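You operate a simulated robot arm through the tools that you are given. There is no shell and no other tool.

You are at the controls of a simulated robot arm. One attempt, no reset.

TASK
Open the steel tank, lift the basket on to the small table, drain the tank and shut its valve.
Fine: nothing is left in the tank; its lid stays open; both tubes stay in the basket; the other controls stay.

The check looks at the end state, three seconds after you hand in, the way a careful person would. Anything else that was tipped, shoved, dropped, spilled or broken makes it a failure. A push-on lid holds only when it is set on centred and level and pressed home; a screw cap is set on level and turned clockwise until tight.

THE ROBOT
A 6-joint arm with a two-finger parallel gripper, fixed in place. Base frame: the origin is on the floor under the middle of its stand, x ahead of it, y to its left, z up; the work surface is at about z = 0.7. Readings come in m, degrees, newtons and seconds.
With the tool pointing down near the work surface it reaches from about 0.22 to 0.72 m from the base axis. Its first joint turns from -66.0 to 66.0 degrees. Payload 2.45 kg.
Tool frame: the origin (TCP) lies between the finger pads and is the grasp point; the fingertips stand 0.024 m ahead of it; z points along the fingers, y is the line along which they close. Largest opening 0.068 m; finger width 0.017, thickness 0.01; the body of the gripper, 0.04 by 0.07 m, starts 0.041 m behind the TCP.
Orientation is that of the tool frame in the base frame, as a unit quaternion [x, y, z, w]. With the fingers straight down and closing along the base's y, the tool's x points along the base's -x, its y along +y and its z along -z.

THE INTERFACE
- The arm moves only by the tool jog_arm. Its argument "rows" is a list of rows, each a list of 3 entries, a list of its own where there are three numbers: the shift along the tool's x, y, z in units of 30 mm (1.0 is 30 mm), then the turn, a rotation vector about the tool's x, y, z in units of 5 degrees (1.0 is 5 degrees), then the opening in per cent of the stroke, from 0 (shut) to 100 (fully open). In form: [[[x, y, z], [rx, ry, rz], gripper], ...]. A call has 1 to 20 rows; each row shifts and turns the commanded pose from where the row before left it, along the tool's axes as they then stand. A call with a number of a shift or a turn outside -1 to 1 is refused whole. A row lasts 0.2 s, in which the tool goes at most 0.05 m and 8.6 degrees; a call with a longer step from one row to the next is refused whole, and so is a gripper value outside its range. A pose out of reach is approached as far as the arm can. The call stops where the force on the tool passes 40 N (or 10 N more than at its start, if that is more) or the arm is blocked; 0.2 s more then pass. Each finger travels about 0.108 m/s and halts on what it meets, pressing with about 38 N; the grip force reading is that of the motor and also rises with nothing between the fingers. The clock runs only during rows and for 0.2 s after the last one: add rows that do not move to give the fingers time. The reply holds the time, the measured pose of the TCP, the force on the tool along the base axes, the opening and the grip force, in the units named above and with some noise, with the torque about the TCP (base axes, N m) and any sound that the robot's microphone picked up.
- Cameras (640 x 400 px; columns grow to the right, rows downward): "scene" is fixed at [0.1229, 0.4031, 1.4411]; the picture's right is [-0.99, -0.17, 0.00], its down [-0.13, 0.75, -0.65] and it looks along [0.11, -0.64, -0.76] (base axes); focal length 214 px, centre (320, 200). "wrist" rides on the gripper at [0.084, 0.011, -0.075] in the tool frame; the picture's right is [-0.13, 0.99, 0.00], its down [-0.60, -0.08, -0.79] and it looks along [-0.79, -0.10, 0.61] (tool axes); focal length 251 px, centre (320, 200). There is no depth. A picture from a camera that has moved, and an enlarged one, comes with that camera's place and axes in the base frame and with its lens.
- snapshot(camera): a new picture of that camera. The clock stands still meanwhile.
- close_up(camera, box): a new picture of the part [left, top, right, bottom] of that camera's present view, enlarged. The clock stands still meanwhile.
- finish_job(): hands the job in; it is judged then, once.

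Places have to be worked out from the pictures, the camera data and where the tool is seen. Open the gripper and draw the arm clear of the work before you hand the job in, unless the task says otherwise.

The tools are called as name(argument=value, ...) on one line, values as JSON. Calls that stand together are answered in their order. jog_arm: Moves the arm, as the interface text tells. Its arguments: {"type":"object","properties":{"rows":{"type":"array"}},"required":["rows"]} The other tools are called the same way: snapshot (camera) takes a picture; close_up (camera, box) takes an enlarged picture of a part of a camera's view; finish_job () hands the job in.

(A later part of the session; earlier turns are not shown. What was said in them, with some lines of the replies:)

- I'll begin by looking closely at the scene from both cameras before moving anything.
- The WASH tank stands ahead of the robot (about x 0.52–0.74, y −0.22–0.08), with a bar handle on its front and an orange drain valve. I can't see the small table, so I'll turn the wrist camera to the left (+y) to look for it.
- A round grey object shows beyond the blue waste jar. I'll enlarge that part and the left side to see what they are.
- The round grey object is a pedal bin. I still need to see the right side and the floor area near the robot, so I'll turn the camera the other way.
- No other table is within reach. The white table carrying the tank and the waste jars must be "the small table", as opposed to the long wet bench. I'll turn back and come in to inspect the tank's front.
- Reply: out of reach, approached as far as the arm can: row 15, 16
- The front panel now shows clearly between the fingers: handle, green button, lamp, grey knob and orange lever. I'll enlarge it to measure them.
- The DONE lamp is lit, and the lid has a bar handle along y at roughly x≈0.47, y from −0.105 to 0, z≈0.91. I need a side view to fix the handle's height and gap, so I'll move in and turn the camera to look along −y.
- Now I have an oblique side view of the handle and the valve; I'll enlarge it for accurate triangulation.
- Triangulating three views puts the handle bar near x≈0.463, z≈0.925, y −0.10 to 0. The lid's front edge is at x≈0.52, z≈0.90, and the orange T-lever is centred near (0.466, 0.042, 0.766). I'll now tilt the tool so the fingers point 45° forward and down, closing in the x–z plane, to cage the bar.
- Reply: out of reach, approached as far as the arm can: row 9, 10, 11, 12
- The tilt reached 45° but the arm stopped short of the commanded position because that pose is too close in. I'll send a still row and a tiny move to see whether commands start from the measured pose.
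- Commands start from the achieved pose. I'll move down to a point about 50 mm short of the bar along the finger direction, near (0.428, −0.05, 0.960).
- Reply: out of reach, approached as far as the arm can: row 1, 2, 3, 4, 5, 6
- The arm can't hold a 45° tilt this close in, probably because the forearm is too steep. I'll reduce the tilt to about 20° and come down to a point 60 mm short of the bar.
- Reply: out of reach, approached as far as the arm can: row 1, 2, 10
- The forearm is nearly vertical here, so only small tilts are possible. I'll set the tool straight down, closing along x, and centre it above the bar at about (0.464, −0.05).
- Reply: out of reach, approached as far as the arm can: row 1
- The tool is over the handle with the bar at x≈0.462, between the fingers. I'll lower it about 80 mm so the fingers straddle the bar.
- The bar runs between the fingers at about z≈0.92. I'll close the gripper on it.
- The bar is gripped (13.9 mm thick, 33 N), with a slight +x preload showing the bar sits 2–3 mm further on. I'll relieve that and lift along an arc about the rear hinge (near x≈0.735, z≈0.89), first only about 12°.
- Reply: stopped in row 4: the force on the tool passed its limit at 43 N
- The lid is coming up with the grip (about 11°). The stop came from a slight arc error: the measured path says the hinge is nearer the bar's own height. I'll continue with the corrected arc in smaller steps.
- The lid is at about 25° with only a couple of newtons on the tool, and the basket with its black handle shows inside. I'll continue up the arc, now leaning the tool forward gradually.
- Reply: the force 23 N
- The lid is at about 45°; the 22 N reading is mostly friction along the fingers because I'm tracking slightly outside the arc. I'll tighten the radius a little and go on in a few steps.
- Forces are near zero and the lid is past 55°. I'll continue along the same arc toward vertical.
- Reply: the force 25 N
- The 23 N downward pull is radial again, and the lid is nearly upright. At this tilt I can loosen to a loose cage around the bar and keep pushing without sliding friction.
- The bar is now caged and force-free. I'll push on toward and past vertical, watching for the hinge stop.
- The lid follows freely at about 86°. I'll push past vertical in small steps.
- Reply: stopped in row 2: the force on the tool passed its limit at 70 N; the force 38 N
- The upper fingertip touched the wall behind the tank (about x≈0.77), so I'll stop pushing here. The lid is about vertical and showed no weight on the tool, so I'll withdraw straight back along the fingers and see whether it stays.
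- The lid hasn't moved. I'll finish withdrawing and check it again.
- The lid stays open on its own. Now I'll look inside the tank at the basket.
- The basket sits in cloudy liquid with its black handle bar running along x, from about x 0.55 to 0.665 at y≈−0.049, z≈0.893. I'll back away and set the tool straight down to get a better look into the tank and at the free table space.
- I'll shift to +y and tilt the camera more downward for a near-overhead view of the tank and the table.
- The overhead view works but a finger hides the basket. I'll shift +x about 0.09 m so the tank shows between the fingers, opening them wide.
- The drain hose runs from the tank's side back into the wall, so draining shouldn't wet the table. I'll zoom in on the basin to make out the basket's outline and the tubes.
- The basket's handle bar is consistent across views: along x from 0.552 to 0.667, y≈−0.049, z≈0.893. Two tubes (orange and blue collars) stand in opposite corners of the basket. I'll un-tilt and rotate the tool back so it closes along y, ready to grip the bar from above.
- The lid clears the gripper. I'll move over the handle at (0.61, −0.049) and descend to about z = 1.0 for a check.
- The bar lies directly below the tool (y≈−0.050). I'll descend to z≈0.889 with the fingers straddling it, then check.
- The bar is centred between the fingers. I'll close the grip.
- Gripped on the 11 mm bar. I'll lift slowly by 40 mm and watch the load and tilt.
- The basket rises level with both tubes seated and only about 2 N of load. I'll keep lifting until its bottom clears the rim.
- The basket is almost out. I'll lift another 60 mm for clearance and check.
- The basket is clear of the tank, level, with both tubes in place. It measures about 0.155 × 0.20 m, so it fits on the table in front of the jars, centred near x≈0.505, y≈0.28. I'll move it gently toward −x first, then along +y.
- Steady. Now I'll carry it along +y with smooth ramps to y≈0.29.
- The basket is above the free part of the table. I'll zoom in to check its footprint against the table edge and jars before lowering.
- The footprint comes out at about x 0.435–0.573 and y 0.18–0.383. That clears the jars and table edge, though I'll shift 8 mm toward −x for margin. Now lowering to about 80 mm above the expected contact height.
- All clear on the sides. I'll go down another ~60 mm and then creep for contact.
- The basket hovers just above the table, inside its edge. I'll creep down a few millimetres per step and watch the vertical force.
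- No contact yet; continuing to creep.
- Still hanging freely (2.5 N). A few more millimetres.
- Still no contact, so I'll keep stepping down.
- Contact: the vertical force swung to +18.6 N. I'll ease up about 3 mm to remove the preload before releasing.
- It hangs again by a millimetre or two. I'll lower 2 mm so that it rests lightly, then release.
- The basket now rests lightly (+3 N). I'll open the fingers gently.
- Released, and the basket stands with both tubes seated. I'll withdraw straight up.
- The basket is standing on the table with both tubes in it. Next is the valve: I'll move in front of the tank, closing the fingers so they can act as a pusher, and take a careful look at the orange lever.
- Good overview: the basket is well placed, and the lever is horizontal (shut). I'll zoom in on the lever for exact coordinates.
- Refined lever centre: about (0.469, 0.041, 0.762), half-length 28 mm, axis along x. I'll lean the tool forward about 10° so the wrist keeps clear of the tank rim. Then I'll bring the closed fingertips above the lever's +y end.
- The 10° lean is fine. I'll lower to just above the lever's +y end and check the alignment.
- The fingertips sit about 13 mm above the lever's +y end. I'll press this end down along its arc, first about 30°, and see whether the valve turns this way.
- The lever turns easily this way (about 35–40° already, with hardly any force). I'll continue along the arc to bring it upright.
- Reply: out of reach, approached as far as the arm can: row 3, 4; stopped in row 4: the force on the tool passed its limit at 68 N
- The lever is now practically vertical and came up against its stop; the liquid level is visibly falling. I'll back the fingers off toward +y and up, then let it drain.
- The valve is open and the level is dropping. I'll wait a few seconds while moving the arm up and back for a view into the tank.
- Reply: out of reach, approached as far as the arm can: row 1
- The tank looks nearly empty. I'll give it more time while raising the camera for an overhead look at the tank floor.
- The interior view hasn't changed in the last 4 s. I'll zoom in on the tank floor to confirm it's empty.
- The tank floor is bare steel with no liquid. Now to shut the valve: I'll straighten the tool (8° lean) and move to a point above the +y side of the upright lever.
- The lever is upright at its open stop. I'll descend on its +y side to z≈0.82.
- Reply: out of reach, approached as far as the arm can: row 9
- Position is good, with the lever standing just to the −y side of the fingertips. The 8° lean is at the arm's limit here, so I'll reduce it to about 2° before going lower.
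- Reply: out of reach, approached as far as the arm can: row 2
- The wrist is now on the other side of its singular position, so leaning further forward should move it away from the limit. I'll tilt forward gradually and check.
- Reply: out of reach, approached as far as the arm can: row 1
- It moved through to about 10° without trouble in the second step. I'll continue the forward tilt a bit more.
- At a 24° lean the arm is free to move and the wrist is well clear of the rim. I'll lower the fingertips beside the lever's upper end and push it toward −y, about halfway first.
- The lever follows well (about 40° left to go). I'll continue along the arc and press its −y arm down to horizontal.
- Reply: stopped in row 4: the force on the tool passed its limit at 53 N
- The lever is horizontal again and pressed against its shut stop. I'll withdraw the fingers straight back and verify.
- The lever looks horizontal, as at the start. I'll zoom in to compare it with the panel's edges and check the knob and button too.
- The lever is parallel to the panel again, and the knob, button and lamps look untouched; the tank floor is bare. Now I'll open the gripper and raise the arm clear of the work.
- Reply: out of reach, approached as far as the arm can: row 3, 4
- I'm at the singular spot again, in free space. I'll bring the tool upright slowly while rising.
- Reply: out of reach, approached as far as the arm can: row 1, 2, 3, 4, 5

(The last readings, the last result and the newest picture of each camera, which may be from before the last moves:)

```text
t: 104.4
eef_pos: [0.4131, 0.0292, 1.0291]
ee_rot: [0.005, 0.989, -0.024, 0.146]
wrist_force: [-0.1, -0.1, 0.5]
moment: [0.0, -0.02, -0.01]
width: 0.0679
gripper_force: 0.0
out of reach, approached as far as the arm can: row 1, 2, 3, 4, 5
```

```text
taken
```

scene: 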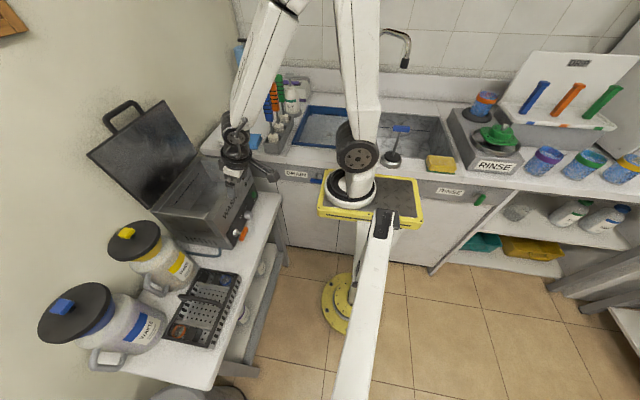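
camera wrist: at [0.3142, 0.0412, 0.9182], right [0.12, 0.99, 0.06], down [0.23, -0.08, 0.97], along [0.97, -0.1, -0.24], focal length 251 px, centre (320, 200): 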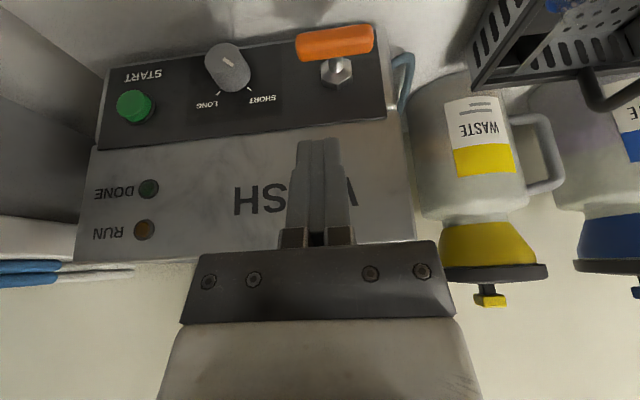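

It's getting through. A few more steps up and upright.

jog_arm(rows=[[[0, 0, -0.5], [-0.2, 0.8, 0], 100], [[0, 0, -0.7], [-0.2, 0.8, 0], 100], [[0, 0, -0.9], [-0.1, 0.8, 0], 100], [[0, 0, -0.9], [0, 0.8, 0], 100], [[0, 0, -0.9], [0, 0, 0], 100], [[0, 0, -0.9], [0, 0, 0], 100], [[0, 0, -0.9], [0, 0, 0], 100], [[0, 0, -0.9], [0, 0, 0], 100]])

snapshot(camera="scene")

snapshot(camera="wrist")

```text
t: 106.2
eef_pos: [0.3641, 0.0728, 1.0741]
ee_rot: [0.01, 0.995, -0.078, 0.057]
wrist_force: [0.1, 0.5, -0.1]
moment: [0.02, -0.01, 0.03]
width: 0.068
gripper_force: 0.0
out of reach, approached as far as the arm can: row 1, 2, 3, 4, 5, 6, 7, 8
```

```text
taken
```

scene: 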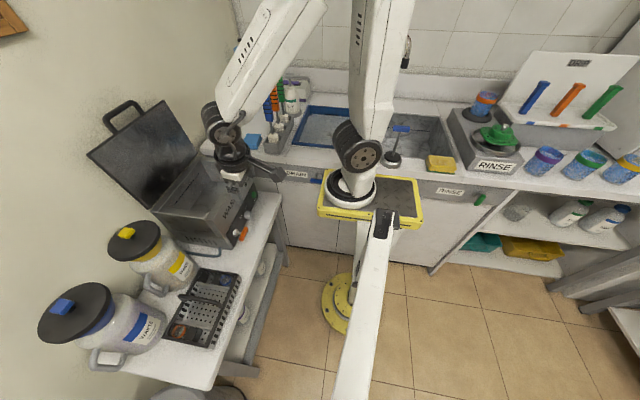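

```text
taken
camera wrist: at [0.2708, 0.0971, 1.1369], right [0.16, 0.98, -0.14], down [0.51, 0.04, 0.86], along [0.85, -0.2, -0.49], focal length 251 px, centre (320, 200)
```

wrist: 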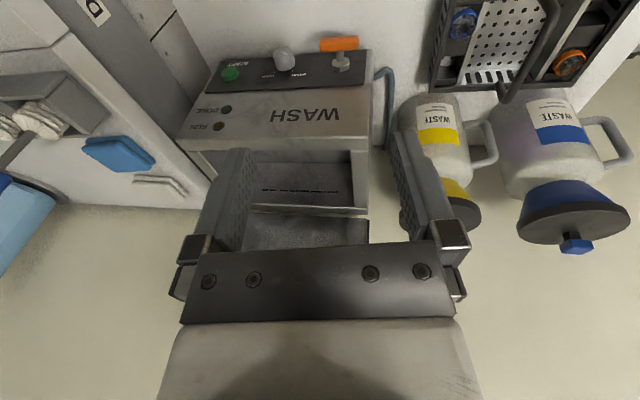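

The arm is free in front of the table with the gripper open. I'll do a final check of the basket, tank and valve.

close_up(camera="scene", box=[140, 250, 260, 360])

close_up(camera="scene", box=[80, 90, 290, 260])

close_up(camera="wrist", box=[180, 20, 400, 230])

```text
3.64 times, centred on (200, 305) of scene
camera zoom: at [0.1229, 0.4031, 1.4411], right [-0.99, -0.17, 0.0], down [-0.13, 0.75, -0.65], along [0.11, -0.64, -0.76], focal length 780 px, centre (756, -182)
```

zoom: 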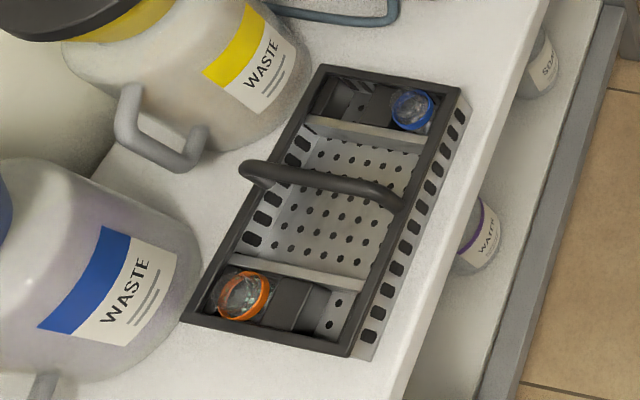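

```text
2.35 times, centred on (185, 175) of scene
camera zoom: at [0.1229, 0.4031, 1.4411], right [-0.99, -0.17, 0.0], down [-0.13, 0.75, -0.65], along [0.11, -0.64, -0.76], focal length 505 px, centre (638, 259)
```

zoom: 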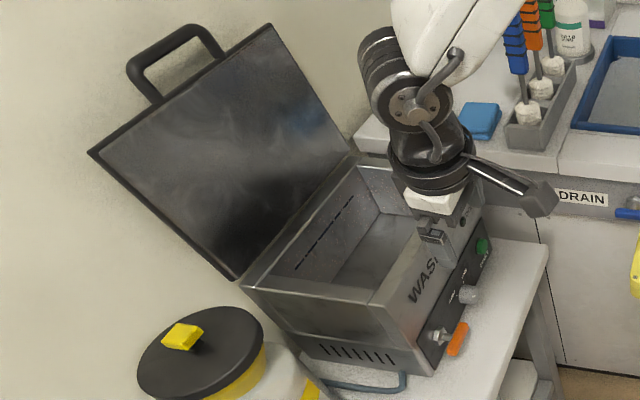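

```text
1.90 times, centred on (290, 125) of wrist
camera zoom: at [0.2708, 0.0971, 1.1369], right [0.16, 0.98, -0.14], down [0.51, 0.04, 0.86], along [0.85, -0.2, -0.49], focal length 479 px, centre (377, 343)
```

zoom: 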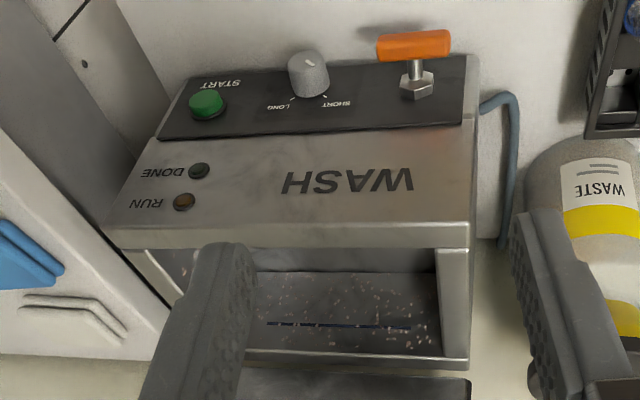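

Final state:
- **Lid:** open, and steady since I released it.
- **Tank:** drained; the floor I can see is bare steel.
- **Valve:** shut at its stop.
- **Basket:** on the small table, with both tubes in it.
- **Other controls:** the knob, START button and bench taps are as they were.

The gripper is open and the arm is clear, so I'm handing in.

finish_job()

```text
The job is handed in.
```

I handed the job in with every part of the task done. I don't have the result of the check.

- **Lid:** it is open and stayed up on its own for more than a minute after I released it.
- **Basket:** it stands on the white table in front of the waste jars, with both tubes still in place. I took that table to be the small table, because no other was within reach.
- **Tank:** it is drained, and the floor I could see is bare steel. Small specks, which look like droplets, remain on the inner walls.
- **Valve:** I opened the orange lever to drain the tank, then turned it back to horizontal against its stop.
- **Other controls:** the START button, the knob and the sink levers look unchanged.

While I was opening the lid, a fingertip pressed against the wall behind the tank, and the arm's force limit stopped it. I saw no damage there.
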